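You operate a simulated robot arm through the tools that you are given. There is no shell and no other tool. Be economical: measure what you need, move in short steps, check, and stop when the job is done.

The job below is to be done with a simulated two-armed robot. You get a single attempt, and the scene is never put back.

TASK
Take the red box and leave it on the right end of the blue trolley. Take the carton on the back strip of the tyre bench and put it away on the shelf of the tool stand. Open the middle drawer, fetch the tape measure and set it in the inside of the middle counter drawer, then shut the drawer. Open the red door, put the white key on top of the grey pad and shut the door again. Do these in any order. Set down upright: carton, tape measure.

The check looks at the end state, three seconds after you hand in, the way a careful person would. Anything else that was tipped, shoved, dropped, spilled or broken makes it a failure.

THE ROBOT
Two 7-joint arms with fingered hands on one trunk, on a base that drives. Base frame: it is fixed to the floor where the robot stands at the start and does not move with it; the origin is under the middle of the robot, x ahead of it, y to its left, z up. Units: cm, rad, N and s.
The left shoulder is at the start at [20, 13.5, 99.5], the right one opposite. Places, roughly: carton [100, -25, 100]; grey pad (6x4x4 cm) [-310, -210, 80]; inside of the middle counter drawer [-210, -450, 80]; middle drawer [-190, -440, 80]; red box [100, 0, 75]; red door [-370, -460, 150]; right end of the blue trolley [-320, -190, 80]; shelf of the tool stand (24x46 cm) [-690, 270, 16]; tape measure [-375, -450, 125]; white key [-375, -475, 150]. Payload 4 kg a hand.
The tool frame of a hand sits at the grasp point between the pads (the TCP): z along the fingers, y along the line on which they close. The tips reach 2.5 cm beyond it. Largest opening 8.8 cm; the body of the gripper starts 2.9 cm behind the TCP. The gripper is a hand of 4 fingers: y runs from the thumb to the fingers, the wrist lies at [-1.3, -10.6, -17.4] in the tool frame, and closing takes about 1.5 s.
Orientation is told as [roll, pitch, yaw] about the base's x, y, z axes, in that order, counted from this pose: with the fingers straight down and the wrist toward the robot, the tool's x, y and z point along [0, 1, 0], [1, 0, 0] and [0, 0, -1] of the base frame.

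THE INTERFACE
- The arms move only by the tool apply_moves. It takes "left_deltas", "right_deltas" or both (then of equal length, played together; a hand with none holds still); each is a list that holds one entry, the list of rows, each a list of 6 numbers: the shift along the base's x, y, z in units of 200 mm (1.0 is 200 mm), then the turn, a rotation vector about the base's x, y, z in units of 90 degrees (1.0 is 90 degrees). In form: [[[tx, ty, tz, wx, wy, wz], ...]]. A call has 1 to 10 rows; each row is the pose to reach, as a shift and turn from the pose commanded when the call began. "left_grip" and "right_grip" are, for a hand that has rows, the finger opening in cm, from 0 to 8.8, set as the call begins (left out, the last holds). A call with a number of a shift or a turn outside -1 to 1 is refused whole. Rows are played at 5 a second. More than 5 cm and 0.15 rad between two rows, or a gripper value outside its range, and nothing of the call is played. A pose out of reach is approached as far as the arm can. The call stops where the force on the tool passes 40 N (or 10 N more than at its start, if that is more) or the arm is blocked; 0.2 s more then pass. The fingers move at their own pace (about 15.3 cm/s each) and stop on an object; they squeeze with about 25 N. The grip force told is the motor's: it shows also when the fingers shut on nothing. Time passes only in rows, and 0.2 s behind the last, so rows that repeat a pose let the fingers close. The reply holds the time, the measured pose of the TCP, the force on the tool along the base axes, the opening and the grip force, in the units named above and with some noise, with the torque about the TCP (base axes, N m) and any sound that the robot's microphone picked up.
- Cameras (640 x 400 px; columns grow to the right, rows downward): "scene" is now at [13.93, -2.28, 160.33]; the picture's right is [-0.25, -0.97, 0.00], its down [-0.67, 0.17, -0.73] and it looks along [0.70, -0.18, -0.69] (base axes); focal length 296 px, centre (320, 200). "left" rides on the left gripper at [-6.4, -8.3, -9.8] in its tool frame; the picture's right is [-0.62, -0.37, 0.69], its down [0.71, -0.63, 0.30] and it looks along [0.32, 0.68, 0.65] (tool axes); focal length 265 px, centre (320, 200). "right" rides on the right gripper at [6.4, -8.3, -9.8] in its tool frame; the picture's right is [-0.62, 0.37, -0.69], its down [-0.72, -0.63, 0.30] and it looks along [-0.32, 0.68, 0.65] (tool axes); focal length 265 px, centre (320, 200). There is no depth. A picture from a camera that has moved, and an enlarged one, comes with that camera's place and axes in the base frame and with its lens.
- grab_frame(camera): a new picture of that camera. No time passes.
- slide_trunk(by): slides the trunk up (or, below 0, down) by that many cm; the arms and the scene camera ride with it, the base frame stays. It gives what a move gives, with no picture.
- roll_base(legs): drives the robot by 1 to 6 legs, each [ahead, left, turn to the left] in cm, cm and rad, along the robot's own axes; the way and the turn of a leg run together, so that a leg with both is an arc; at most 150 cm and 3.142 rad a leg. The arms and the cameras ride along, it lands a little off, and it stops where it bumps. It gives what a move gives.
- finger_targets(index, middle, ring, thumb_bend, thumb_turn, hand): sets how far each is bent, from 0 (flat) to 100 (curled in); at 30 the hand is open as for a grip, at 70 the pads meet at the TCP. One left out holds its place. A second passes; each finger stops where it meets its share of the squeeze, and holds until it gets a number again. A gripper value or a shape takes the hand back. It gives what a move gives, with no picture; readings hold the bend of each and the force on the fingers (four entries, about 0 where the hand has none), thumb and palm. thumb_turn goes from beside the hand (0) to across from the fingers (100), as for a grip.
- grasp_type(shape, hand): the hand has 4 fingers and takes this shape, open, in about a second: jaw (thumb against the fingers, like two jaws); tri (thumb and two fingers); tip (a fingertip pinch); poke (one finger out to press); point (the index stretched); flat (the hand flat); cup (the hand cupped); fist (a fist). The gripper value then closes the fingers along that shape, each until it touches; the sizes above hold for jaw. It gives what a move gives, with no picture.
- aim_head(pan, tilt): turns the head with the scene camera to pan (to the left, within 1.693 rad either way) and tilt (down, from -0.506 to 1.204), counted from straight ahead of the robot. It gives what a move gives.
- enlarge(camera, box): a new picture of the part [left, top, right, bottom] of that camera's present view, enlarged. No time passes.
- finish_job(): hands the job in; it is judged then, once.

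Go step by step. Nothing tells you exact positions but the pictures and the camera data: compare them with the known pose of the tool, close in by small moves and look again before you grip or let go. The budget is 186 turns and 166 pictures, counting those below and the enlarged ones. Unless the task says otherwise, let go and move clear before handing in.

The tools are called after "Call:" as a command line: name --argument value ..., lists and objects as JSON in quotes. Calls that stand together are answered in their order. apply_moves: Moves the arms, as the interface text tells. Its arguments: {"type":"object","properties":{"left_deltas":{"type":"array","items":{"type":"array","items":{"type":"array","items":{"type":"number"}}}},"left_grip":{"type":"number"},"right_deltas":{"type":"array","items":{"type":"array","items":{"type":"array","items":{"type":"number"}}}},"right_grip":{"type":"number"}},"required":[]} The other tools are called the same way: slide_trunk (by) slides the trunk up or down; grasp_type (shape, hand) gives the hand a shape; finger_targets (index, middle, ring, thumb_bend, thumb_turn, hand) moves the fingers one by one; roll_base (legs) drives the base; aim_head (pan, tilt) turns the head that bears the scene camera; grab_frame (camera) takes a picture; enlarge (camera, box) takes an enlarged picture of a part of a camera's view; finish_job () hands the job in.

At the start:

```text
t: 0.0
left_tcp_pos: [54.02, 10.42, 116.32]
left_tool_rot: [-0.001, 0.001, 0.002]
left_force: [-0.1, -0.3, 0.2]
left_moment: [-0.03, -0.03, 0.02]
left_width: 8.79
left_grip_force: 0.0
left_shape: jaw
left_bend: [30.0, 30.0, 30.0, 30.0, 98.0]
left_finger forces: [0.1, 0.1, 0.0, 0.0, 0.0, 0.0]
right_tcp_pos: [54.15, -30.96, 118.51]
right_tool_rot: [0.001, 0.001, -0.003]
right_force: [-0.6, -0.4, 0.7]
right_moment: [0.0, -0.03, -0.02]
right_width: 8.77
right_grip_force: 0.0
right_shape: jaw
right_bend: [30.0, 30.0, 30.0, 30.0, 98.0]
right_finger forces: [0.0, 0.1, 0.0, 0.0, 0.1, 0.0]
trunk travel left (down, up): [-60.0, 17.0]
robot x, y, heading: [0.34, 0.3, -0.0]
head pan, tilt: [-0.253, 0.757]
```

scene: 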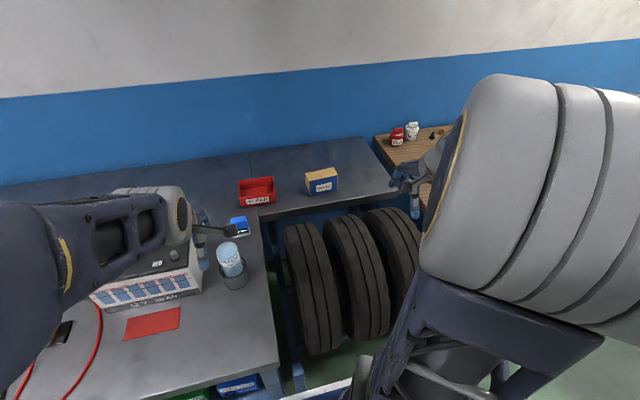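
right: 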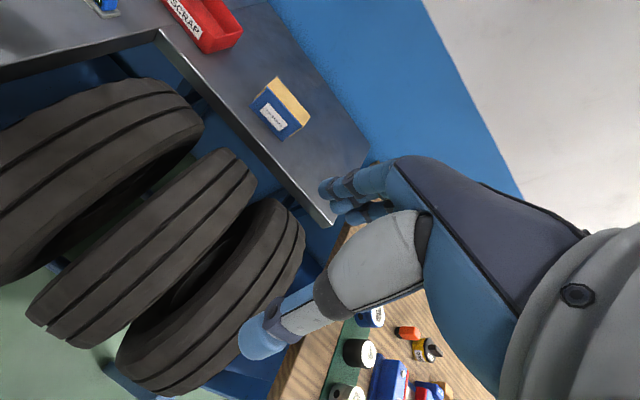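
left: 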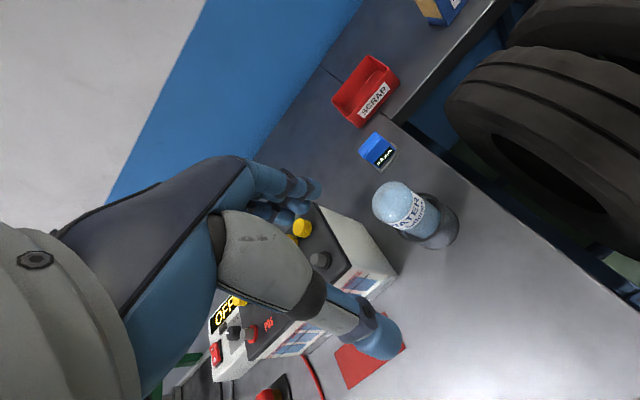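

I see the red SCRAP bin at about (100, 0) and the carton at about (100, -24) on the back strip of the bench. I'll look at both up close first.

Call:
enlarge --camera "scene" --box '[220, 140, 380, 240]'

Call:
enlarge --camera "right" --box '[80, 0, 400, 200]'

Call:
enlarge --camera "left" --box '[280, 0, 520, 150]'

```text
4.00 times, centred on (300, 190) of scene
camera zoom: at [13.93, -2.28, 160.33], right [-0.25, -0.97, 0.0], down [-0.67, 0.17, -0.73], along [0.7, -0.18, -0.69], focal length 1183 px, centre (400, 240)
```

zoom: 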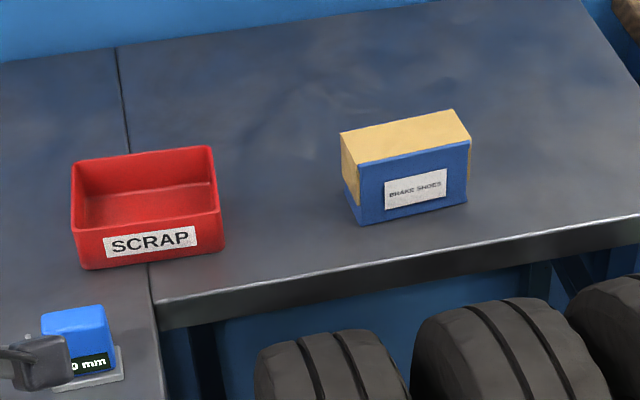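

```text
2.00 times, centred on (240, 100) of right
camera zoom: at [45.7, -24.4, 128.5], right [0.37, -0.62, 0.69], down [-0.63, -0.71, -0.3], along [0.68, -0.33, -0.65], focal length 531 px, centre (480, 400)
```

zoom: 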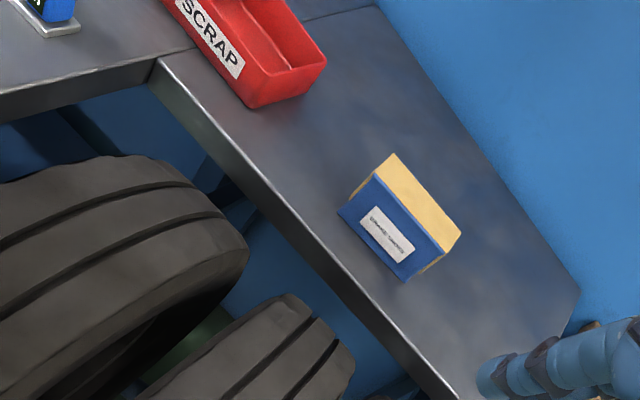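

```text
2.67 times, centred on (400, 75) of left
camera zoom: at [45.67, 4.06, 126.11], right [-0.37, -0.62, -0.69], down [-0.63, 0.71, -0.3], along [0.68, 0.32, -0.65], focal length 708 px, centre (107, 533)
```

zoom: 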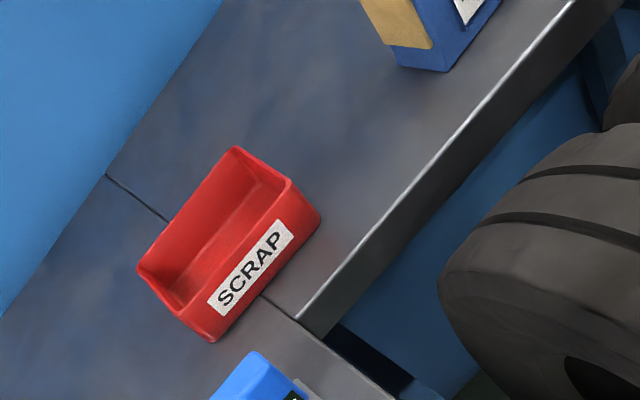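

The bin spans about x 94–103, y ±6.5, with its rim near z 90. The carton is about 5×10.5×7.5 cm, centred at (97, -24.5), with its top at z 92. I'll look down to see how close I may drive to the bench, and get a view around.

Call:
aim_head --pan 0.0 --tilt 1.204

Call:
grab_frame --camera "scene"

```text
t: 0.9
left_tcp_pos: [54.1, 10.47, 116.43]
left_tool_rot: [0.0, 0.001, -0.001]
left_force: [-0.8, -0.6, -0.3]
left_moment: [0.02, -0.01, 0.0]
left_width: 8.76
left_grip_force: 0.1
left_shape: jaw
left_bend: [30.0, 30.0, 30.0, 30.0, 98.0]
left_finger forces: [0.0, 0.1, 0.0, 0.0, 0.0, 0.1]
right_tcp_pos: [54.14, -30.88, 118.62]
right_tool_rot: [-0.001, 0.002, -0.002]
right_force: [0.9, 0.1, 0.6]
right_moment: [0.0, 0.02, 0.03]
right_width: 8.77
right_grip_force: 0.0
right_shape: jaw
right_bend: [30.0, 30.0, 30.0, 30.0, 98.0]
right_finger forces: [0.1, 0.0, 0.1, 0.0, 0.0, 0.0]
trunk travel left (down, up): [-60.0, 17.0]
robot x, y, heading: [-0.07, -0.0, 0.003]
head pan, tilt: [0.0, 1.201]
```

```text
159 pictures are left
camera scene: at [11.54, -0.21, 157.22], right [0.0, -1.0, 0.0], down [-0.93, 0.0, -0.36], along [0.36, 0.0, -0.93], focal length 296 px, centre (320, 200)
```

scene: 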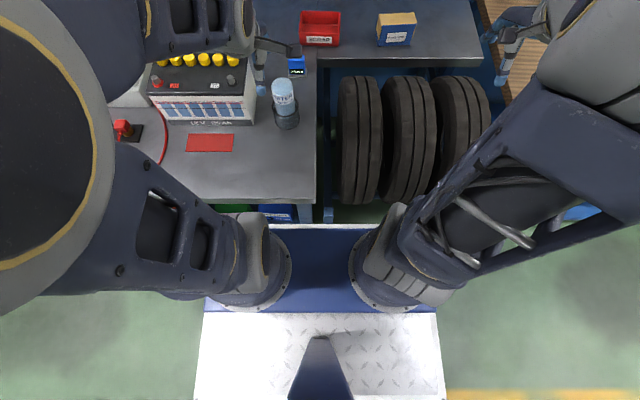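

The base front is close to the bench, so I need to judge the clearance there. I'll zoom in on that edge.

Call:
enlarge --camera "scene" --box '[220, 180, 400, 292]'

```text
3.56 times, centred on (310, 236) of scene
camera zoom: at [11.54, -0.21, 157.22], right [0.0, -1.0, 0.0], down [-0.93, 0.0, -0.36], along [0.36, 0.0, -0.93], focal length 1052 px, centre (356, 72)
```

zoom: 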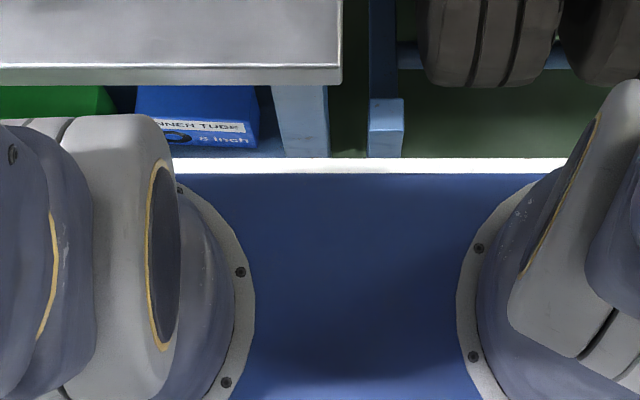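

The bolted blue surface is the torso top (z ≈ 90, front at x ≈ 31), so there are about 7 cm to the bench edge. I'll creep 4.5 cm ahead and then test the reach over the carton.

Call:
roll_base --legs '[[4.5, 0, 0]]'

```text
t: 1.8
left_tcp_pos: [58.59, 10.48, 116.45]
left_tool_rot: [-0.001, -0.001, 0.001]
left_force: [-0.5, -0.4, 0.0]
left_moment: [-0.03, 0.01, 0.01]
left_width: 8.77
left_grip_force: 0.0
left_shape: jaw
left_bend: [30.0, 30.0, 30.0, 30.0, 98.0]
left_finger forces: [0.0, 0.1, 0.0, 0.0, 0.1, 0.0]
right_tcp_pos: [58.6, -30.87, 118.48]
right_tool_rot: [0.0, 0.004, -0.004]
right_force: [-0.5, 0.7, 0.6]
right_moment: [0.0, -0.01, 0.02]
right_width: 8.78
right_grip_force: 0.1
right_shape: jaw
right_bend: [30.0, 30.0, 30.0, 30.0, 98.0]
right_finger forces: [0.0, 0.0, 0.1, 0.1, 0.1, 0.0]
trunk travel left (down, up): [-60.0, 17.0]
robot x, y, heading: [4.68, -0.24, -0.001]
head pan, tilt: [0.0, 1.201]
```

The drive went cleanly. Next, the right hand goes over the carton.

Call:
apply_moves --right_deltas '[[[0.2, 0.03, 0, 0, 0, 0], [0.4, 0.07, 0, 0, 0, 0], [0.6, 0.1, 0, 0, 0, 0], [0.8, 0.13, -0.05, 0, 0, 0], [0.95, 0.16, -0.1, 0, 0, 0]]]' --right_grip 8.8

Call:
apply_moves --right_deltas '[[[0.2, 0.03, -0.05, 0, 0, 0], [0.4, 0.07, -0.1, 0, 0, 0], [0.6, 0.1, -0.15, 0, 0, 0], [0.8, 0.13, -0.2, 0, 0, 0], [0.96, 0.16, -0.25, 0, 0, 0], [0.96, 0.16, -0.3, 0, 0, 0]]]'

Call:
grab_frame --camera "right"

Call:
aim_head --pan -0.15 --tilt 0.75

Call:
grab_frame --camera "scene"

```text
t: 3.0
left_tcp_pos: [58.62, 10.49, 116.3]
left_tool_rot: [0.001, 0.0, 0.0]
left_force: [-0.5, 0.1, 1.1]
left_moment: [0.0, -0.02, 0.02]
left_width: 8.77
left_grip_force: 0.1
left_shape: jaw
left_bend: [30.0, 30.0, 30.0, 30.0, 98.0]
left_finger forces: [0.0, 0.1, 0.1, 0.0, 0.1, 0.0]
right_tcp_pos: [77.68, -27.79, 116.57]
right_tool_rot: [-0.001, -0.001, -0.002]
right_force: [0.8, 0.9, 0.7]
right_moment: [-0.02, -0.03, 0.04]
right_width: 8.76
right_grip_force: 0.1
right_shape: jaw
right_bend: [30.0, 30.0, 30.0, 30.0, 98.0]
right_finger forces: [0.0, 0.1, 0.0, 0.0, 0.0, 0.0]
trunk travel left (down, up): [-60.0, 17.0]
robot x, y, heading: [4.74, 0.0, -0.003]
head pan, tilt: [0.0, 1.201]
```

```text
t: 4.4
left_tcp_pos: [58.61, 10.55, 116.41]
left_tool_rot: [0.0, -0.001, -0.001]
left_force: [-0.2, 0.1, -0.1]
left_moment: [0.04, -0.01, -0.02]
left_width: 8.78
left_grip_force: 0.1
left_shape: jaw
left_bend: [30.0, 30.0, 30.0, 30.0, 98.0]
left_finger forces: [0.0, 0.0, 0.0, 0.0, 0.0, 0.0]
right_tcp_pos: [97.01, -24.42, 110.45]
right_tool_rot: [0.0, 0.0, -0.002]
right_force: [-0.1, -1.0, 0.9]
right_moment: [-0.04, -0.01, 0.0]
right_width: 8.74
right_grip_force: 0.1
right_shape: jaw
right_bend: [30.0, 30.0, 30.0, 30.0, 98.0]
right_finger forces: [0.0, 0.0, 0.0, 0.0, 0.0, 0.1]
trunk travel left (down, up): [-60.0, 17.0]
robot x, y, heading: [4.53, 0.2, -0.001]
head pan, tilt: [0.0, 1.201]
```

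```text
157 pictures are left
camera right: at [88.55, -17.89, 120.46], right [0.37, -0.62, 0.69], down [-0.63, -0.71, -0.3], along [0.68, -0.33, -0.65], focal length 265 px, centre (320, 200)
```

right: 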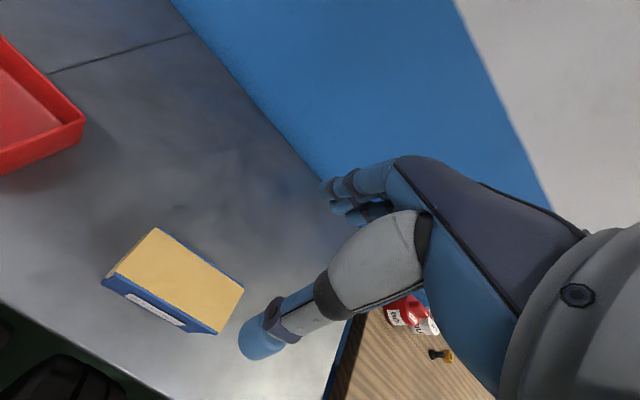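

```text
t: 5.3
left_tcp_pos: [58.59, 10.51, 116.4]
left_tool_rot: [-0.002, 0.0, 0.0]
left_force: [0.1, -0.8, -0.1]
left_moment: [-0.02, 0.01, 0.02]
left_width: 8.77
left_grip_force: 0.0
left_shape: jaw
left_bend: [30.0, 30.0, 30.0, 30.0, 98.0]
left_finger forces: [0.0, 0.0, 0.1, 0.0, 0.0, 0.1]
right_tcp_pos: [97.02, -24.48, 110.59]
right_tool_rot: [0.0, 0.001, -0.002]
right_force: [0.0, -1.8, 0.0]
right_moment: [-0.01, -0.02, -0.01]
right_width: 8.76
right_grip_force: 0.0
right_shape: jaw
right_bend: [30.0, 30.0, 30.0, 30.0, 98.0]
right_finger forces: [0.0, 0.0, 0.0, 0.0, 0.0, 0.0]
trunk travel left (down, up): [-60.0, 17.0]
robot x, y, heading: [4.67, 0.13, -0.002]
head pan, tilt: [-0.15, 0.75]
```

```text
156 pictures are left
camera scene: at [18.71, -1.45, 160.38], right [-0.15, -0.99, 0.0], down [-0.68, 0.1, -0.73], along [0.72, -0.11, -0.68], focal length 296 px, centre (320, 200)
```

scene: 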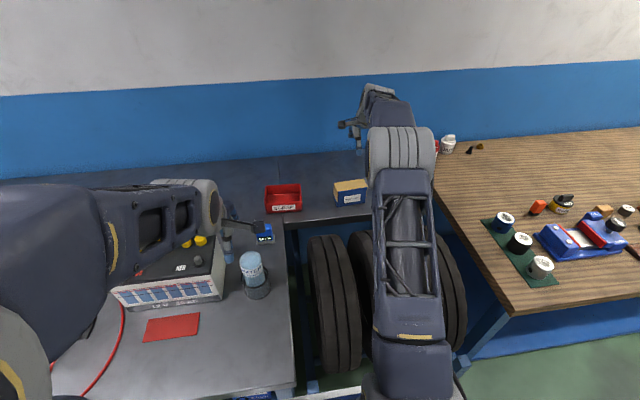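

Both hand and scene views put the carton at (96.6, -24.2). I'll lower the right hand around it and look before closing.

Call:
apply_moves --right_deltas '[[[-0.02, 0.01, -0.2, 0, 0, 0.04], [-0.02, 0.01, -0.4, 0, 0, 0.04], [-0.02, 0.01, -0.6, 0, 0, 0.04], [-0.02, 0.01, -0.75, 0, 0, 0.04]]]'

Call:
grab_frame --camera "right"

Call:
enlarge --camera "scene" --box '[260, 130, 460, 255]'

```text
t: 6.3
left_tcp_pos: [58.61, 10.52, 116.41]
left_tool_rot: [0.0, 0.0, 0.001]
left_force: [-0.3, 0.2, -0.7]
left_moment: [0.01, -0.01, 0.01]
left_width: 8.74
left_grip_force: 0.1
left_shape: jaw
left_bend: [30.0, 30.0, 30.0, 30.0, 98.0]
left_finger forces: [0.0, 0.0, 0.0, 0.0, 0.0, 0.0]
right_tcp_pos: [96.51, -24.25, 95.58]
right_tool_rot: [-0.002, 0.0, 0.059]
right_force: [0.1, 0.2, -0.4]
right_moment: [0.0, -0.04, -0.01]
right_width: 8.76
right_grip_force: 0.0
right_shape: jaw
right_bend: [30.0, 30.0, 30.0, 30.0, 98.0]
right_finger forces: [0.1, 0.0, 0.0, 0.1, 0.0, 0.0]
trunk travel left (down, up): [-60.0, 17.0]
robot x, y, heading: [4.73, -0.2, 0.003]
head pan, tilt: [-0.15, 0.75]
```

```text
155 pictures are left
camera right: at [87.6, -18.3, 105.43], right [0.41, -0.6, 0.69], down [-0.58, -0.75, -0.3], along [0.7, -0.28, -0.65], focal length 265 px, centre (320, 200)
```

right: 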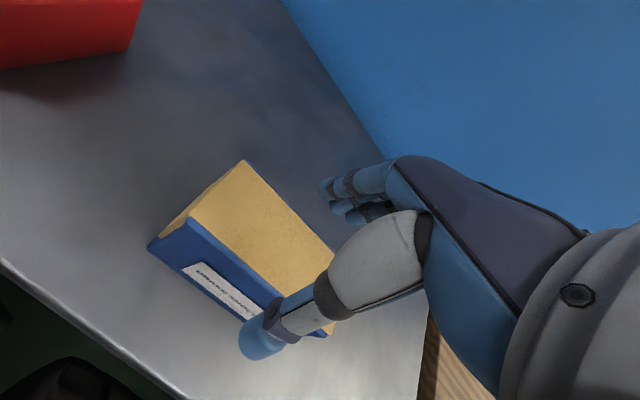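

```text
3.20 times, centred on (360, 192) of scene
camera zoom: at [18.69, -1.45, 160.39], right [-0.15, -0.99, 0.0], down [-0.67, 0.1, -0.73], along [0.72, -0.11, -0.68], focal length 946 px, centre (192, 224)
```

zoom: 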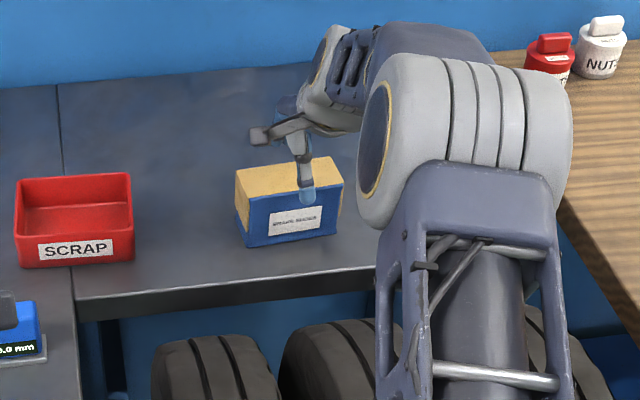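

The carton is centred between thumb and fingers. I'll go down to z 90 and close.

Call:
apply_moves --right_deltas '[[[0, 0, -0.14, 0, 0, 0], [0, 0, -0.28, 0, 0, 0]]]'

Call:
apply_moves --right_deltas '[[[0, 0, 0, 0, 0, 0], [0, 0, 0, 0, 0, 0], [0, 0, 0, 0, 0, 0], [0, 0, 0, 0, 0, 0], [0, 0, 0, 0, 0, 0], [0, 0, 0, 0, 0, 0], [0, 0, 0, 0, 0, 0], [0, 0, 0, 0, 0, 0]]]' --right_grip 0

Call:
grab_frame --camera "right"

```text
t: 6.9
left_tcp_pos: [58.49, 10.61, 116.44]
left_tool_rot: [-0.001, 0.0, -0.001]
left_force: [-0.7, 0.3, -1.1]
left_moment: [0.0, 0.0, -0.02]
left_width: 8.76
left_grip_force: 0.1
left_shape: jaw
left_bend: [30.0, 30.0, 30.0, 30.0, 98.0]
left_finger forces: [0.0, 0.0, 0.0, 0.0, 0.0, 0.0]
right_tcp_pos: [96.45, -24.27, 90.07]
right_tool_rot: [-0.001, -0.001, 0.062]
right_force: [0.1, 0.2, 1.5]
right_moment: [0.01, 0.03, -0.03]
right_width: 8.79
right_grip_force: 0.0
right_shape: jaw
right_bend: [30.0, 30.0, 30.0, 30.0, 98.0]
right_finger forces: [1.3, 0.1, 0.1, 0.1, 0.8, 0.0]
trunk travel left (down, up): [-60.0, 17.0]
robot x, y, heading: [4.26, -0.24, -0.002]
head pan, tilt: [-0.15, 0.75]
```

```text
t: 8.7
left_tcp_pos: [58.59, 10.55, 116.31]
left_tool_rot: [-0.001, 0.0, 0.001]
left_force: [0.0, 0.0, 0.2]
left_moment: [-0.01, -0.02, 0.0]
left_width: 8.77
left_grip_force: 0.0
left_shape: jaw
left_bend: [30.0, 30.0, 30.0, 30.0, 98.0]
left_finger forces: [0.0, 0.0, 0.1, 0.0, 0.0, 0.0]
right_tcp_pos: [96.56, -24.2, 90.02]
right_tool_rot: [-0.001, 0.0, 0.06]
right_force: [3.0, 0.9, 3.5]
right_moment: [-0.14, -0.32, 0.1]
right_width: 5.09
right_grip_force: 24.8
right_shape: jaw
right_bend: [73.0, 46.0, 39.0, 61.0, 99.0]
right_finger forces: [10.9, 14.0, 3.2, 0.0, 26.4, 0.1]
trunk travel left (down, up): [-60.0, 17.0]
robot x, y, heading: [4.74, -0.02, -0.001]
head pan, tilt: [-0.15, 0.75]
```

```text
153 pictures are left
camera right: at [87.67, -18.25, 99.98], right [0.41, -0.6, 0.69], down [-0.59, -0.75, -0.3], along [0.7, -0.28, -0.65], focal length 265 px, centre (320, 200)
```

right: 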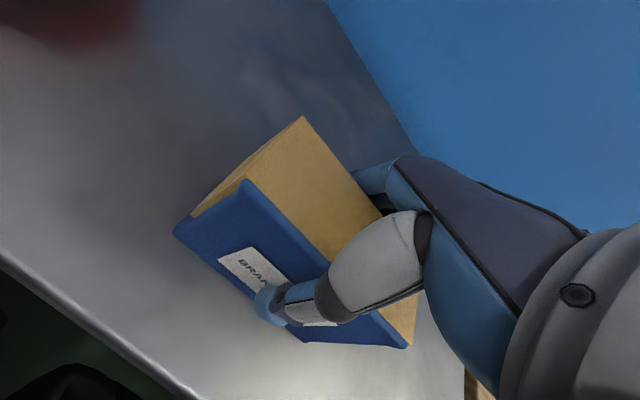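

The carton is gripped at a width of 5.1 cm. I'll lift it and pull back.

Call:
apply_moves --right_deltas '[[[0, 0, 0.1, 0, 0, 0], [0, 0, 0.25, 0, 0, 0], [0, 0, 0.45, 0, 0, 0], [0, 0, 0.7, 0, 0, 0], [0, 0, 0.95, 0, 0, 0]]]'

Call:
apply_moves --right_deltas '[[[-0.2, -0.05, 0.1, 0, 0, -0.02], [-0.4, -0.1, 0.2, 0, 0, -0.04], [-0.6, -0.15, 0.3, 0, 0, -0.04], [-0.8, -0.2, 0.4, 0, 0, -0.04], [-1.0, -0.25, 0.4, 0, 0, -0.04]]]'

Call:
apply_moves --right_deltas '[[[-0.2, -0.05, 0.0, 0, 0, 0], [-0.4, -0.1, 0.0, 0, 0, 0], [-0.6, -0.15, 0, 0, 0, 0], [-0.8, -0.2, 0.0, 0, 0, 0], [-1.0, -0.25, 0.0, 0, 0, 0]]]'

Call:
grab_frame --camera "right"

```text
t: 9.9
left_tcp_pos: [58.62, 10.45, 116.4]
left_tool_rot: [-0.001, 0.0, -0.001]
left_force: [0.4, -0.7, -0.2]
left_moment: [0.01, -0.03, -0.04]
left_width: 8.75
left_grip_force: 0.1
left_shape: jaw
left_bend: [30.0, 30.0, 30.0, 30.0, 98.0]
left_finger forces: [0.0, 0.0, 0.0, 0.0, 0.0, 0.1]
right_tcp_pos: [96.63, -24.13, 108.88]
right_tool_rot: [0.0, 0.004, 0.062]
right_force: [-0.8, -0.3, -3.8]
right_moment: [0.0, 0.0, 0.01]
right_width: 4.97
right_grip_force: 24.6
right_shape: jaw
right_bend: [73.0, 47.0, 41.0, 61.0, 98.0]
right_finger forces: [9.9, 12.9, 2.9, 0.1, 26.2, 0.0]
trunk travel left (down, up): [-60.0, 17.0]
robot x, y, heading: [4.63, 0.03, 0.0]
head pan, tilt: [-0.15, 0.75]
```

```text
t: 11.1
left_tcp_pos: [58.46, 10.38, 116.42]
left_tool_rot: [0.0, 0.0, 0.0]
left_force: [-0.2, -0.1, -0.3]
left_moment: [-0.01, -0.02, -0.01]
left_width: 8.78
left_grip_force: 0.1
left_shape: jaw
left_bend: [30.0, 30.0, 30.0, 30.0, 98.0]
left_finger forces: [0.0, 0.0, 0.0, 0.0, 0.1, 0.0]
right_tcp_pos: [76.41, -29.18, 116.84]
right_tool_rot: [-0.001, 0.002, 0.002]
right_force: [0.7, -0.4, -2.0]
right_moment: [-0.02, -0.03, 0.01]
right_width: 4.96
right_grip_force: 24.7
right_shape: jaw
right_bend: [73.0, 47.0, 42.0, 61.0, 98.0]
right_finger forces: [9.9, 12.6, 3.1, 0.0, 25.9, 0.1]
trunk travel left (down, up): [-60.0, 17.0]
robot x, y, heading: [4.55, 0.09, 0.003]
head pan, tilt: [-0.15, 0.75]
```

```text
t: 12.3
left_tcp_pos: [58.64, 10.56, 116.37]
left_tool_rot: [0.001, 0.0, 0.0]
left_force: [-0.1, -0.3, -0.8]
left_moment: [-0.02, -0.01, -0.01]
left_width: 8.75
left_grip_force: 0.0
left_shape: jaw
left_bend: [30.0, 30.0, 30.0, 30.0, 98.0]
left_finger forces: [0.0, 0.0, 0.0, 0.0, 0.1, 0.0]
right_tcp_pos: [56.54, -34.41, 117.12]
right_tool_rot: [-0.001, 0.001, 0.001]
right_force: [0.4, 0.1, -3.4]
right_moment: [0.01, 0.01, -0.01]
right_width: 4.94
right_grip_force: 25.2
right_shape: jaw
right_bend: [73.0, 47.0, 42.0, 61.0, 98.0]
right_finger forces: [10.0, 12.5, 3.2, 0.0, 25.9, 0.0]
trunk travel left (down, up): [-60.0, 17.0]
robot x, y, heading: [4.62, 0.41, 0.002]
head pan, tilt: [-0.15, 0.75]
```

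```text
152 pictures are left
camera right: at [48.12, -27.83, 126.98], right [0.37, -0.62, 0.69], down [-0.63, -0.71, -0.3], along [0.68, -0.33, -0.65], focal length 265 px, centre (320, 200)
```

right: 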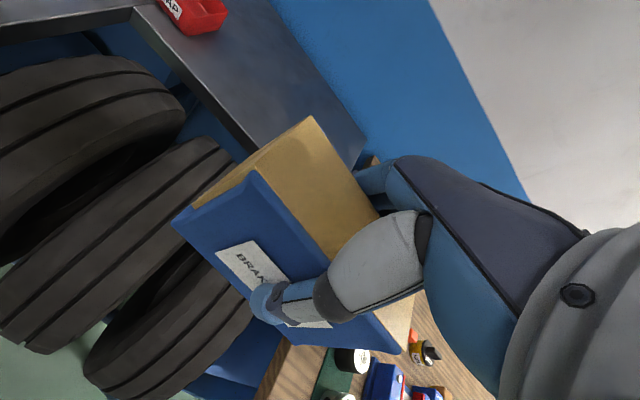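

The carton is secure in the right hand. Next, the left hand goes high over the bin's front wall.

Call:
apply_moves --left_deltas '[[[0.18, -0.05, 0.05, 0, 0, 0], [0.36, -0.1, 0.05, 0, 0, 0], [0.54, -0.15, 0.05, 0, 0, 0], [0.72, -0.2, 0.05, 0, 0, 0], [0.9, -0.27, 0.05, 0, 0, 0]]]' --left_grip 8.8

Call:
apply_moves --left_deltas '[[[0.2, -0.05, 0, 0, 0, 0], [0.4, -0.1, 0, 0, 0, 0], [0.6, -0.17, 0, 0, 0, 0], [0.8, -0.24, 0, 0, 0, 0], [0.88, -0.26, -0.2, 0, 0, 0], [0.88, -0.26, -0.4, 0, 0, 0], [0.88, -0.26, -0.55, 0, 0, 0]]]'

Call:
grab_frame --camera "left"

Call:
grab_frame --camera "scene"

```text
t: 13.5
left_tcp_pos: [76.71, 5.18, 117.52]
left_tool_rot: [0.0, 0.0, -0.001]
left_force: [0.1, -0.1, 0.1]
left_moment: [-0.03, -0.03, 0.01]
left_width: 8.76
left_grip_force: 0.0
left_shape: jaw
left_bend: [30.0, 30.0, 30.0, 30.0, 98.0]
left_finger forces: [0.0, 0.0, 0.0, 0.0, 0.0, 0.0]
right_tcp_pos: [56.52, -34.42, 116.99]
right_tool_rot: [0.0, 0.001, -0.002]
right_force: [-0.5, 0.5, -2.8]
right_moment: [-0.02, -0.01, -0.01]
right_width: 4.94
right_grip_force: 25.1
right_shape: jaw
right_bend: [73.0, 47.0, 42.0, 61.0, 98.0]
right_finger forces: [10.0, 12.5, 3.1, 0.0, 25.9, 0.0]
trunk travel left (down, up): [-60.0, 17.0]
robot x, y, heading: [4.47, -0.46, 0.001]
head pan, tilt: [-0.15, 0.75]
```

```text
t: 15.1
left_tcp_pos: [94.17, -0.36, 106.22]
left_tool_rot: [0.001, -0.001, 0.0]
left_force: [-0.8, -0.6, -0.2]
left_moment: [0.01, 0.0, -0.02]
left_width: 8.78
left_grip_force: 0.0
left_shape: jaw
left_bend: [30.0, 30.0, 30.0, 30.0, 98.0]
left_finger forces: [0.1, 0.0, 0.0, 0.0, 0.1, 0.0]
right_tcp_pos: [56.52, -34.29, 116.97]
right_tool_rot: [-0.001, 0.002, 0.0]
right_force: [-0.7, 0.4, -3.3]
right_moment: [-0.01, 0.01, -0.01]
right_width: 4.96
right_grip_force: 25.4
right_shape: jaw
right_bend: [73.0, 47.0, 42.0, 61.0, 98.0]
right_finger forces: [10.2, 12.5, 3.1, 0.0, 25.8, 0.1]
trunk travel left (down, up): [-60.0, 17.0]
robot x, y, heading: [4.49, -0.21, 0.0]
head pan, tilt: [-0.15, 0.75]
```

```text
151 pictures are left
camera left: at [85.83, -6.75, 115.98], right [-0.37, -0.62, -0.69], down [-0.63, 0.71, -0.3], along [0.68, 0.32, -0.65], focal length 265 px, centre (320, 200)
```

left: 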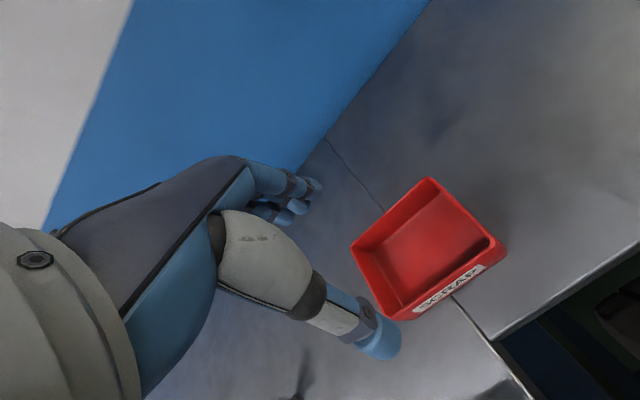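

```text
150 pictures are left
camera scene: at [18.7, -1.46, 160.38], right [-0.15, -0.99, 0.0], down [-0.67, 0.1, -0.73], along [0.72, -0.11, -0.68], focal length 296 px, centre (320, 200)
```

scene: 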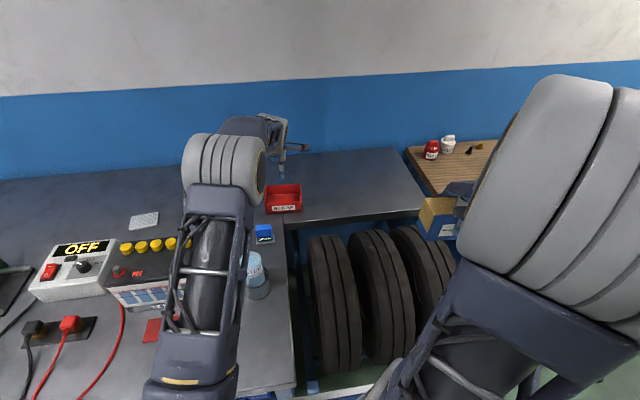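

The bin's front wall is at x ≈ 93.6, with y from -6.5 to 5.3 and the rim near z 90. I'll lower in stages with the thumb outside and the fingers inside.

Call:
apply_moves --left_deltas '[[[-0.01, 0, -0.2, 0, 0, 0], [-0.02, 0, -0.4, 0, 0, 0], [-0.02, 0, -0.58, 0, 0, 0]]]'

Call:
grab_frame --camera "left"

Call:
enlarge --camera "scene" --box '[200, 120, 360, 220]'

```text
t: 15.9
left_tcp_pos: [93.75, 0.0, 94.62]
left_tool_rot: [0.0, 0.0, 0.001]
left_force: [0.9, 0.0, 0.4]
left_moment: [0.02, -0.06, -0.04]
left_width: 8.76
left_grip_force: 0.0
left_shape: jaw
left_bend: [30.0, 30.0, 30.0, 30.0, 98.0]
left_finger forces: [0.1, 0.1, 0.1, 0.0, 0.1, 0.0]
right_tcp_pos: [56.62, -34.4, 117.23]
right_tool_rot: [-0.001, 0.001, -0.002]
right_force: [-0.2, 0.0, -3.1]
right_moment: [-0.01, -0.04, 0.02]
right_width: 4.96
right_grip_force: 24.8
right_shape: jaw
right_bend: [73.0, 47.0, 42.0, 61.0, 98.0]
right_finger forces: [10.1, 12.4, 3.1, 0.1, 25.8, 0.0]
trunk travel left (down, up): [-60.0, 17.0]
robot x, y, heading: [4.8, 0.12, 0.0]
head pan, tilt: [-0.15, 0.75]
```

```text
149 pictures are left
camera left: at [85.42, -6.55, 104.28], right [-0.37, -0.62, -0.69], down [-0.63, 0.71, -0.3], along [0.68, 0.32, -0.65], focal length 265 px, centre (320, 200)
```

left: 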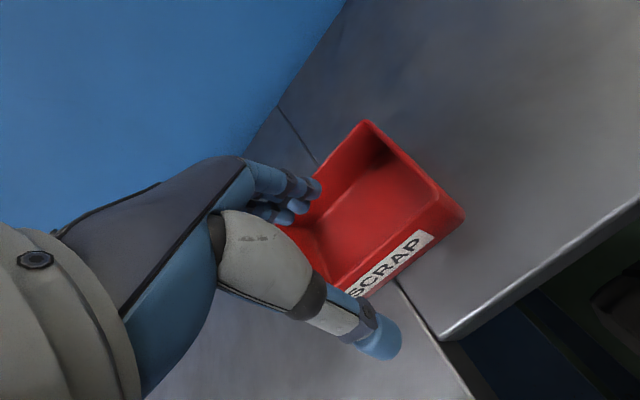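

```text
4.00 times, centred on (280, 170) of scene
camera zoom: at [18.7, -1.46, 160.39], right [-0.15, -0.99, 0.0], down [-0.67, 0.1, -0.73], along [0.72, -0.11, -0.68], focal length 1183 px, centre (480, 320)
```

zoom: 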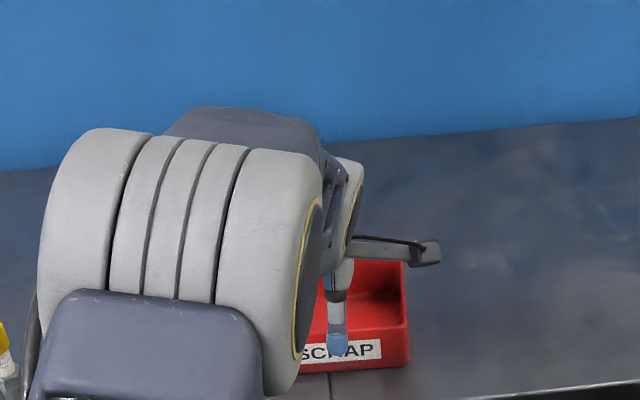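

Call:
apply_moves --left_deltas '[[[0, -0.02, -0.1, 0, 0, 0], [0, -0.02, -0.2, 0, 0, 0], [0, -0.02, -0.26, 0, 0, 0]]]'

Call:
grab_frame --camera "left"

```text
t: 16.7
left_tcp_pos: [93.96, -0.18, 89.5]
left_tool_rot: [0.001, -0.002, 0.001]
left_force: [-0.8, -0.6, -0.2]
left_moment: [-0.03, 0.0, -0.01]
left_width: 8.79
left_grip_force: 0.1
left_shape: jaw
left_bend: [30.0, 30.0, 30.0, 30.0, 98.0]
left_finger forces: [0.0, 0.0, 0.0, 0.0, 0.0, 0.0]
right_tcp_pos: [56.57, -34.28, 117.03]
right_tool_rot: [0.0, 0.002, -0.003]
right_force: [0.8, 0.4, -2.6]
right_moment: [0.02, 0.0, -0.01]
right_width: 4.97
right_grip_force: 25.2
right_shape: jaw
right_bend: [73.0, 47.0, 42.0, 61.0, 98.0]
right_finger forces: [10.0, 12.4, 3.1, 0.0, 25.8, 0.0]
trunk travel left (down, up): [-60.0, 17.0]
robot x, y, heading: [4.42, -0.01, 0.002]
head pan, tilt: [-0.15, 0.75]
```

```text
147 pictures are left
camera left: at [85.6, -6.84, 99.2], right [-0.37, -0.62, -0.69], down [-0.63, 0.71, -0.3], along [0.68, 0.32, -0.65], focal length 265 px, centre (320, 200)
```

left: 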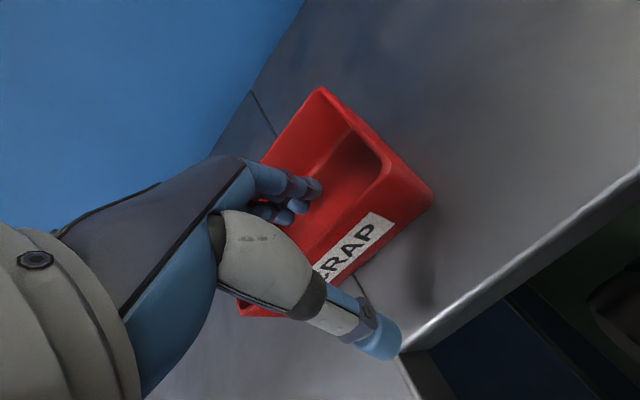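

The fingers are inside the bin and the thumb is outside the label. I'll close.

Call:
apply_moves --left_deltas '[[[0, 0, 0, 0, 0, 0], [0, 0, 0, 0, 0, 0], [0, 0, 0, 0, 0, 0], [0, 0, 0, 0, 0, 0], [0, 0, 0, 0, 0, 0], [0, 0, 0, 0, 0, 0], [0, 0, 0, 0, 0, 0], [0, 0, 0, 0, 0, 0]]]' --left_grip 0

Call:
grab_frame --camera "left"

```text
t: 18.5
left_tcp_pos: [93.85, -0.44, 89.46]
left_tool_rot: [0.0, -0.001, 0.001]
left_force: [-1.0, 0.1, -1.1]
left_moment: [-0.01, -0.03, -0.01]
left_width: 0.0
left_grip_force: 25.4
left_shape: jaw
left_bend: [70.0, 70.0, 70.0, 72.0, 100.0]
left_finger forces: [13.0, 6.5, 2.9, 0.0, 22.6, 0.1]
right_tcp_pos: [56.58, -34.21, 117.04]
right_tool_rot: [-0.001, 0.0, -0.002]
right_force: [-0.5, -0.8, -1.9]
right_moment: [-0.01, 0.01, 0.03]
right_width: 4.93
right_grip_force: 24.6
right_shape: jaw
right_bend: [73.0, 47.0, 42.0, 61.0, 98.0]
right_finger forces: [10.1, 12.6, 3.1, 0.0, 25.7, 0.0]
trunk travel left (down, up): [-60.0, 17.0]
robot x, y, heading: [4.89, -0.26, -0.003]
head pan, tilt: [-0.15, 0.75]
```

```text
146 pictures are left
camera left: at [85.6, -6.84, 99.19], right [-0.37, -0.62, -0.69], down [-0.63, 0.71, -0.3], along [0.68, 0.32, -0.65], focal length 265 px, centre (320, 200)
```

left: 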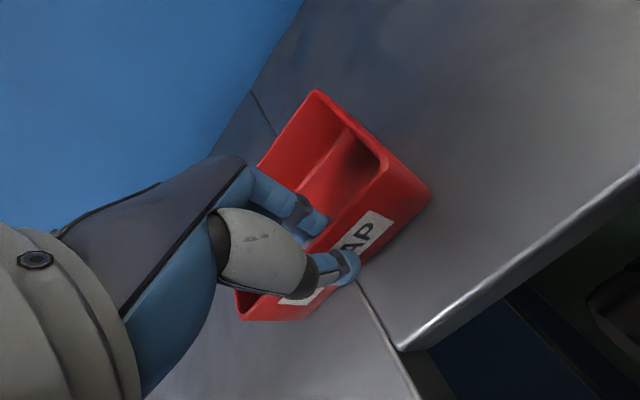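

Call:
apply_moves --left_deltas '[[[0, 0, 0.05, 0, 0, 0], [0, 0, 0.15, 0, 0, 0], [0, 0, 0.25, 0, 0, 0]]]'

Call:
grab_frame --camera "left"

```text
t: 19.3
left_tcp_pos: [93.78, -0.4, 94.5]
left_tool_rot: [0.0, 0.002, -0.001]
left_force: [0.4, -0.1, -2.9]
left_moment: [-0.02, 0.09, 0.03]
left_width: 0.0
left_grip_force: 25.0
left_shape: jaw
left_bend: [70.0, 70.0, 70.0, 73.0, 100.0]
left_finger forces: [16.5, 6.0, 2.6, 0.0, 24.5, 0.0]
right_tcp_pos: [56.61, -34.4, 117.07]
right_tool_rot: [-0.001, 0.002, -0.002]
right_force: [0.4, -0.1, -2.6]
right_moment: [0.0, -0.02, -0.01]
right_width: 4.94
right_grip_force: 25.1
right_shape: jaw
right_bend: [73.0, 47.0, 42.0, 61.0, 98.0]
right_finger forces: [10.1, 12.6, 3.1, 0.0, 25.8, 0.0]
trunk travel left (down, up): [-60.0, 17.0]
robot x, y, heading: [4.96, 0.18, -0.003]
head pan, tilt: [-0.15, 0.75]
```

```text
145 pictures are left
camera left: at [85.42, -6.87, 104.3], right [-0.37, -0.62, -0.69], down [-0.63, 0.71, -0.3], along [0.68, 0.32, -0.65], focal length 265 px, centre (320, 200)
```

left: 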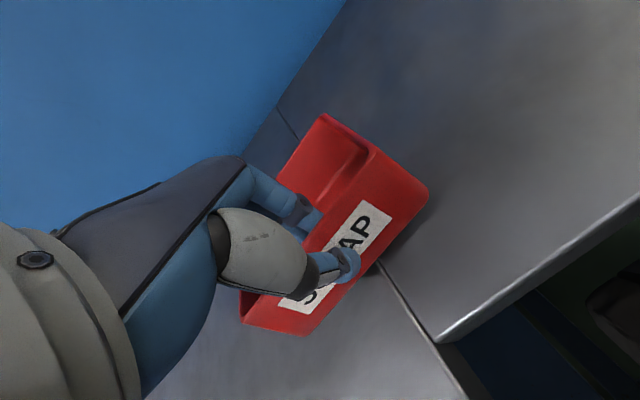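

The bin is held and droops slightly at its far side. I'll lift higher and retract gently.

Call:
apply_moves --left_deltas '[[[0, 0, 0.15, 0, 0, 0], [0, 0, 0.3, 0, 0, 0], [0, 0, 0.45, 0, 0, 0], [0, 0, 0.6, 0, 0, 0], [0, 0, 0.75, 0, 0, 0], [0, 0, 0.9, 0, 0, 0], [0, 0, 1.0, 0, 0, 0]]]'

Call:
apply_moves --left_deltas '[[[-0.1, 0.05, 0.05, 0, 0, 0], [-0.25, 0.1, 0.1, 0, 0, 0], [-0.4, 0.15, 0.15, 0, 0, 0], [-0.55, 0.22, 0.2, 0, 0, 0], [-0.7, 0.3, 0.2, 0, 0, 0], [-0.85, 0.37, 0.2, 0, 0, 0], [-1.0, 0.45, 0.2, 0, 0, 0]]]'

Call:
apply_moves --left_deltas '[[[-0.15, 0.1, 0, 0, 0, 0], [-0.3, 0.2, 0, 0, 0, 0], [-0.45, 0.3, 0, 0, 0, 0], [-0.6, 0.4, 0, 0, 0, 0], [-0.75, 0.5, 0, 0, 0, 0], [-0.85, 0.55, 0, 0, 0, 0]]]'

Call:
grab_frame --camera "left"

Call:
grab_frame --camera "scene"

```text
t: 20.9
left_tcp_pos: [93.9, -0.39, 114.65]
left_tool_rot: [0.0, 0.001, 0.0]
left_force: [0.2, -0.7, -2.7]
left_moment: [-0.02, 0.12, 0.02]
left_width: 0.0
left_grip_force: 25.4
left_shape: jaw
left_bend: [70.0, 70.0, 70.0, 73.0, 100.0]
left_finger forces: [16.6, 5.9, 2.6, 0.0, 24.4, 0.1]
right_tcp_pos: [56.59, -34.39, 117.13]
right_tool_rot: [0.0, 0.002, 0.0]
right_force: [-0.5, 0.7, -2.8]
right_moment: [0.03, 0.0, 0.02]
right_width: 4.96
right_grip_force: 25.0
right_shape: jaw
right_bend: [73.0, 47.0, 42.0, 61.0, 98.0]
right_finger forces: [10.0, 12.4, 3.1, 0.0, 25.8, 0.0]
trunk travel left (down, up): [-60.0, 17.0]
robot x, y, heading: [4.74, 0.42, 0.002]
head pan, tilt: [-0.15, 0.75]
```

```text
t: 22.5
left_tcp_pos: [73.88, 8.64, 118.41]
left_tool_rot: [0.0, 0.0, 0.0]
left_force: [-1.0, -0.8, -3.0]
left_moment: [-0.05, 0.13, -0.02]
left_width: 0.02
left_grip_force: 24.8
left_shape: jaw
left_bend: [70.0, 70.0, 70.0, 73.0, 100.0]
left_finger forces: [16.6, 5.9, 2.7, 0.0, 24.6, 0.0]
right_tcp_pos: [56.6, -34.35, 117.01]
right_tool_rot: [0.001, 0.003, -0.003]
right_force: [0.9, 0.1, -2.6]
right_moment: [-0.03, 0.02, -0.02]
right_width: 4.95
right_grip_force: 25.0
right_shape: jaw
right_bend: [73.0, 47.0, 42.0, 61.0, 98.0]
right_finger forces: [10.2, 12.4, 3.2, 0.0, 25.7, 0.0]
trunk travel left (down, up): [-60.0, 17.0]
robot x, y, heading: [4.72, 0.1, 0.003]
head pan, tilt: [-0.15, 0.75]
```

```text
t: 23.9
left_tcp_pos: [56.77, 19.51, 118.55]
left_tool_rot: [0.001, -0.002, 0.001]
left_force: [0.5, -0.8, -2.6]
left_moment: [-0.06, 0.08, 0.0]
left_width: 0.02
left_grip_force: 25.3
left_shape: jaw
left_bend: [70.0, 70.0, 70.0, 73.0, 100.0]
left_finger forces: [16.7, 5.5, 2.6, 0.0, 24.3, 0.0]
right_tcp_pos: [56.51, -34.27, 117.06]
right_tool_rot: [-0.001, 0.002, 0.0]
right_force: [0.2, -1.1, -2.4]
right_moment: [-0.02, 0.0, 0.02]
right_width: 4.96
right_grip_force: 25.0
right_shape: jaw
right_bend: [73.0, 47.0, 42.0, 61.0, 98.0]
right_finger forces: [10.0, 12.4, 3.2, 0.0, 25.8, 0.0]
trunk travel left (down, up): [-60.0, 17.0]
robot x, y, heading: [4.84, -0.03, 0.001]
head pan, tilt: [-0.15, 0.75]
```

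```text
144 pictures are left
camera left: at [48.5, 13.05, 128.29], right [-0.37, -0.62, -0.69], down [-0.63, 0.71, -0.3], along [0.68, 0.32, -0.65], focal length 265 px, centre (320, 200)
```

left: 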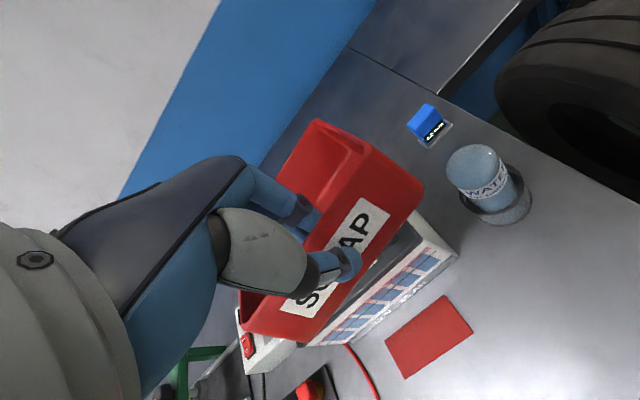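

```text
143 pictures are left
camera scene: at [18.75, -1.47, 160.38], right [-0.15, -0.99, 0.0], down [-0.67, 0.1, -0.73], along [0.72, -0.11, -0.68], focal length 296 px, centre (320, 200)
```

scene: 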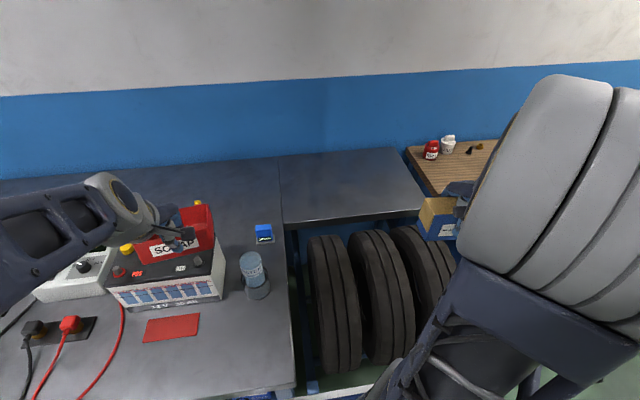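

Both items are held. I'll look around to each side before driving.

Call:
aim_head --pan -1.69 --tilt 0.35

Call:
grab_frame --camera "scene"

Call:
aim_head --pan 1.69 --tilt 0.35

Call:
grab_frame --camera "scene"

```text
t: 25.5
left_tcp_pos: [56.98, 19.47, 118.64]
left_tool_rot: [-0.001, 0.0, 0.0]
left_force: [0.5, -1.0, -2.8]
left_moment: [-0.03, 0.09, 0.0]
left_width: 0.01
left_grip_force: 25.0
left_shape: jaw
left_bend: [70.0, 70.0, 70.0, 73.0, 100.0]
left_finger forces: [16.8, 5.5, 2.4, 0.0, 24.2, 0.0]
right_tcp_pos: [56.48, -34.42, 117.05]
right_tool_rot: [0.0, 0.001, -0.002]
right_force: [0.1, -0.3, -3.5]
right_moment: [-0.05, 0.01, -0.03]
right_width: 4.94
right_grip_force: 24.7
right_shape: jaw
right_bend: [73.0, 47.0, 42.0, 61.0, 98.0]
right_finger forces: [10.1, 12.3, 3.0, 0.1, 25.7, 0.0]
trunk travel left (down, up): [-60.0, 17.0]
robot x, y, heading: [4.22, 0.23, 0.001]
head pan, tilt: [-1.689, 0.351]
```

```text
142 pictures are left
camera scene: at [9.42, -9.46, 163.94], right [-0.99, 0.12, 0.0], down [0.04, 0.34, -0.94], along [-0.11, -0.93, -0.34], focal length 296 px, centre (320, 200)
```

scene: 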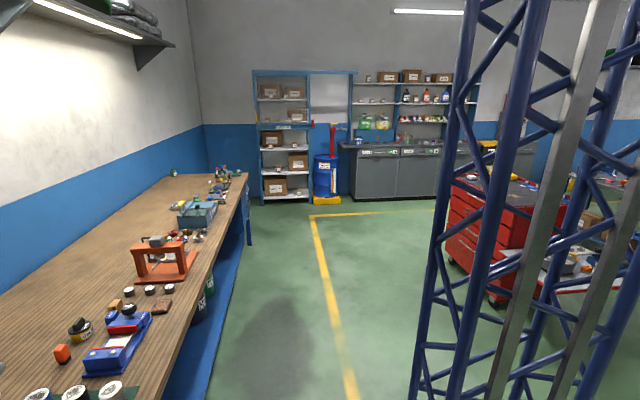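

```text
t: 28.4
left_tcp_pos: [56.93, 19.63, 118.72]
left_tool_rot: [0.0, 0.0, 0.001]
left_force: [-0.1, 0.1, -2.2]
left_moment: [-0.03, 0.1, 0.0]
left_width: 0.01
left_grip_force: 24.8
left_shape: jaw
left_bend: [70.0, 70.0, 70.0, 73.0, 100.0]
left_finger forces: [16.7, 5.5, 2.5, 0.1, 24.2, 0.1]
right_tcp_pos: [56.58, -34.27, 117.1]
right_tool_rot: [0.0, 0.002, -0.002]
right_force: [-0.2, 0.6, -3.3]
right_moment: [-0.03, -0.03, -0.01]
right_width: 4.96
right_grip_force: 25.3
right_shape: jaw
right_bend: [73.0, 47.0, 42.0, 61.0, 98.0]
right_finger forces: [10.0, 12.4, 3.0, 0.1, 25.7, 0.0]
trunk travel left (down, up): [-60.0, 17.0]
robot x, y, heading: [4.66, -0.02, 0.003]
head pan, tilt: [1.689, 0.351]
```

```text
141 pictures are left
camera scene: at [9.43, 9.03, 163.95], right [0.99, 0.12, 0.0], down [0.04, -0.34, -0.94], along [-0.11, 0.93, -0.34], focal length 296 px, centre (320, 200)
```

scene: 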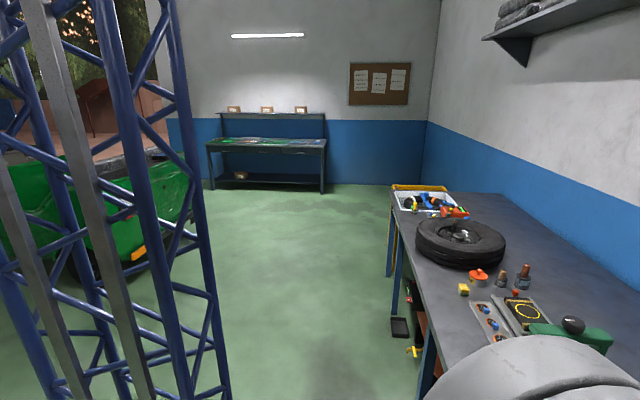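

The space behind looks open so far. I'll back off 60 cm, turn right and look again.

Call:
roll_base --legs '[[-60, 0, 0], [0, 0, -1.6]]'

Call:
aim_head --pan -0.6 --tilt 0.35

Call:
grab_frame --camera "scene"

Call:
aim_head --pan -1.6 --tilt 0.3

Call:
grab_frame --camera "scene"

```text
t: 35.7
left_tcp_pos: [-38.29, -52.96, 118.69]
left_tool_rot: [0.0, 0.0, -1.609]
left_force: [0.2, 0.2, -2.5]
left_moment: [0.08, 0.03, -0.02]
left_width: 0.0
left_grip_force: 25.1
left_shape: jaw
left_bend: [70.0, 70.0, 70.0, 73.0, 100.0]
left_finger forces: [16.5, 5.2, 2.5, 0.0, 23.6, 0.0]
right_tcp_pos: [-91.96, -50.65, 117.03]
right_tool_rot: [0.0, 0.001, -1.611]
right_force: [-0.3, 0.6, -2.6]
right_moment: [-0.01, 0.02, 0.01]
right_width: 4.92
right_grip_force: 25.0
right_shape: jaw
right_bend: [73.0, 48.0, 42.0, 61.0, 98.0]
right_finger forces: [9.6, 12.2, 3.1, 0.1, 24.8, 0.0]
trunk travel left (down, up): [-60.0, 17.0]
robot x, y, heading: [-55.68, -0.23, -1.609]
head pan, tilt: [1.689, 0.351]
```

```text
t: 37.8
left_tcp_pos: [-38.34, -53.08, 118.53]
left_tool_rot: [0.0, 0.0, -1.609]
left_force: [0.0, -0.5, -2.0]
left_moment: [0.08, 0.02, 0.0]
left_width: 0.01
left_grip_force: 25.3
left_shape: jaw
left_bend: [70.0, 70.0, 70.0, 73.0, 100.0]
left_finger forces: [16.5, 5.2, 2.4, 0.0, 23.5, 0.1]
right_tcp_pos: [-92.02, -50.7, 116.96]
right_tool_rot: [-0.001, 0.002, -1.611]
right_force: [0.6, -0.1, -2.9]
right_moment: [-0.06, -0.02, 0.01]
right_width: 4.92
right_grip_force: 25.1
right_shape: jaw
right_bend: [73.0, 48.0, 42.0, 61.0, 98.0]
right_finger forces: [9.6, 12.2, 3.1, 0.0, 24.8, 0.1]
trunk travel left (down, up): [-60.0, 17.0]
robot x, y, heading: [-55.98, -0.13, -1.611]
head pan, tilt: [-0.6, 0.351]
```

```text
140 pictures are left
camera scene: at [-61.61, -13.78, 163.95], right [-0.8, 0.6, 0.0], down [0.2, 0.28, -0.94], along [-0.56, -0.75, -0.34], focal length 296 px, centre (320, 200)
```

scene: 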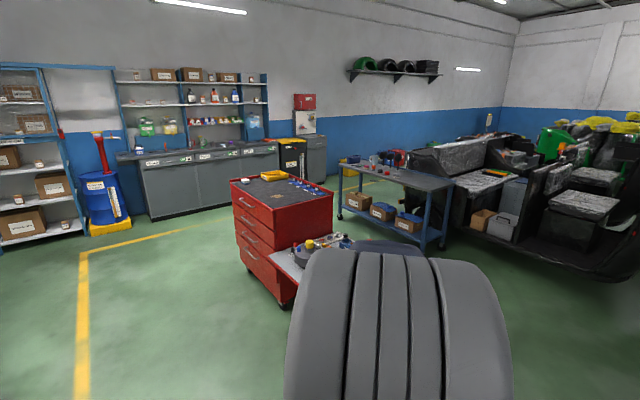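

```text
t: 39.1
left_tcp_pos: [-38.27, -53.13, 118.53]
left_tool_rot: [0.0, 0.0, -1.61]
left_force: [0.0, 0.0, -2.4]
left_moment: [0.09, 0.04, -0.04]
left_width: 0.0
left_grip_force: 25.3
left_shape: jaw
left_bend: [70.0, 70.0, 70.0, 73.0, 100.0]
left_finger forces: [16.4, 5.2, 2.4, 0.0, 23.6, 0.0]
right_tcp_pos: [-92.07, -50.78, 116.98]
right_tool_rot: [-0.001, 0.002, -1.611]
right_force: [0.1, -0.6, -3.5]
right_moment: [-0.01, 0.03, 0.0]
right_width: 4.93
right_grip_force: 24.5
right_shape: jaw
right_bend: [73.0, 48.0, 42.0, 61.0, 98.0]
right_finger forces: [9.6, 12.1, 3.0, 0.1, 24.8, 0.0]
trunk travel left (down, up): [-60.0, 17.0]
robot x, y, heading: [-55.29, -0.27, -1.61]
head pan, tilt: [-1.6, 0.3]
```

```text
139 pictures are left
camera scene: at [-65.37, -5.68, 164.42], right [0.07, 1.0, 0.0], down [0.3, -0.02, -0.96], along [-0.95, 0.06, -0.3], focal length 296 px, centre (320, 200)
```

scene: 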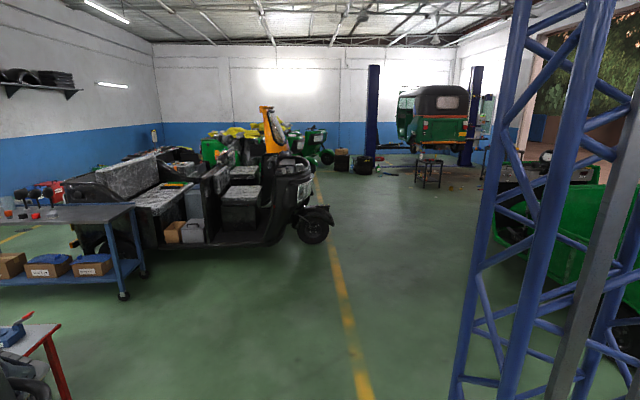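

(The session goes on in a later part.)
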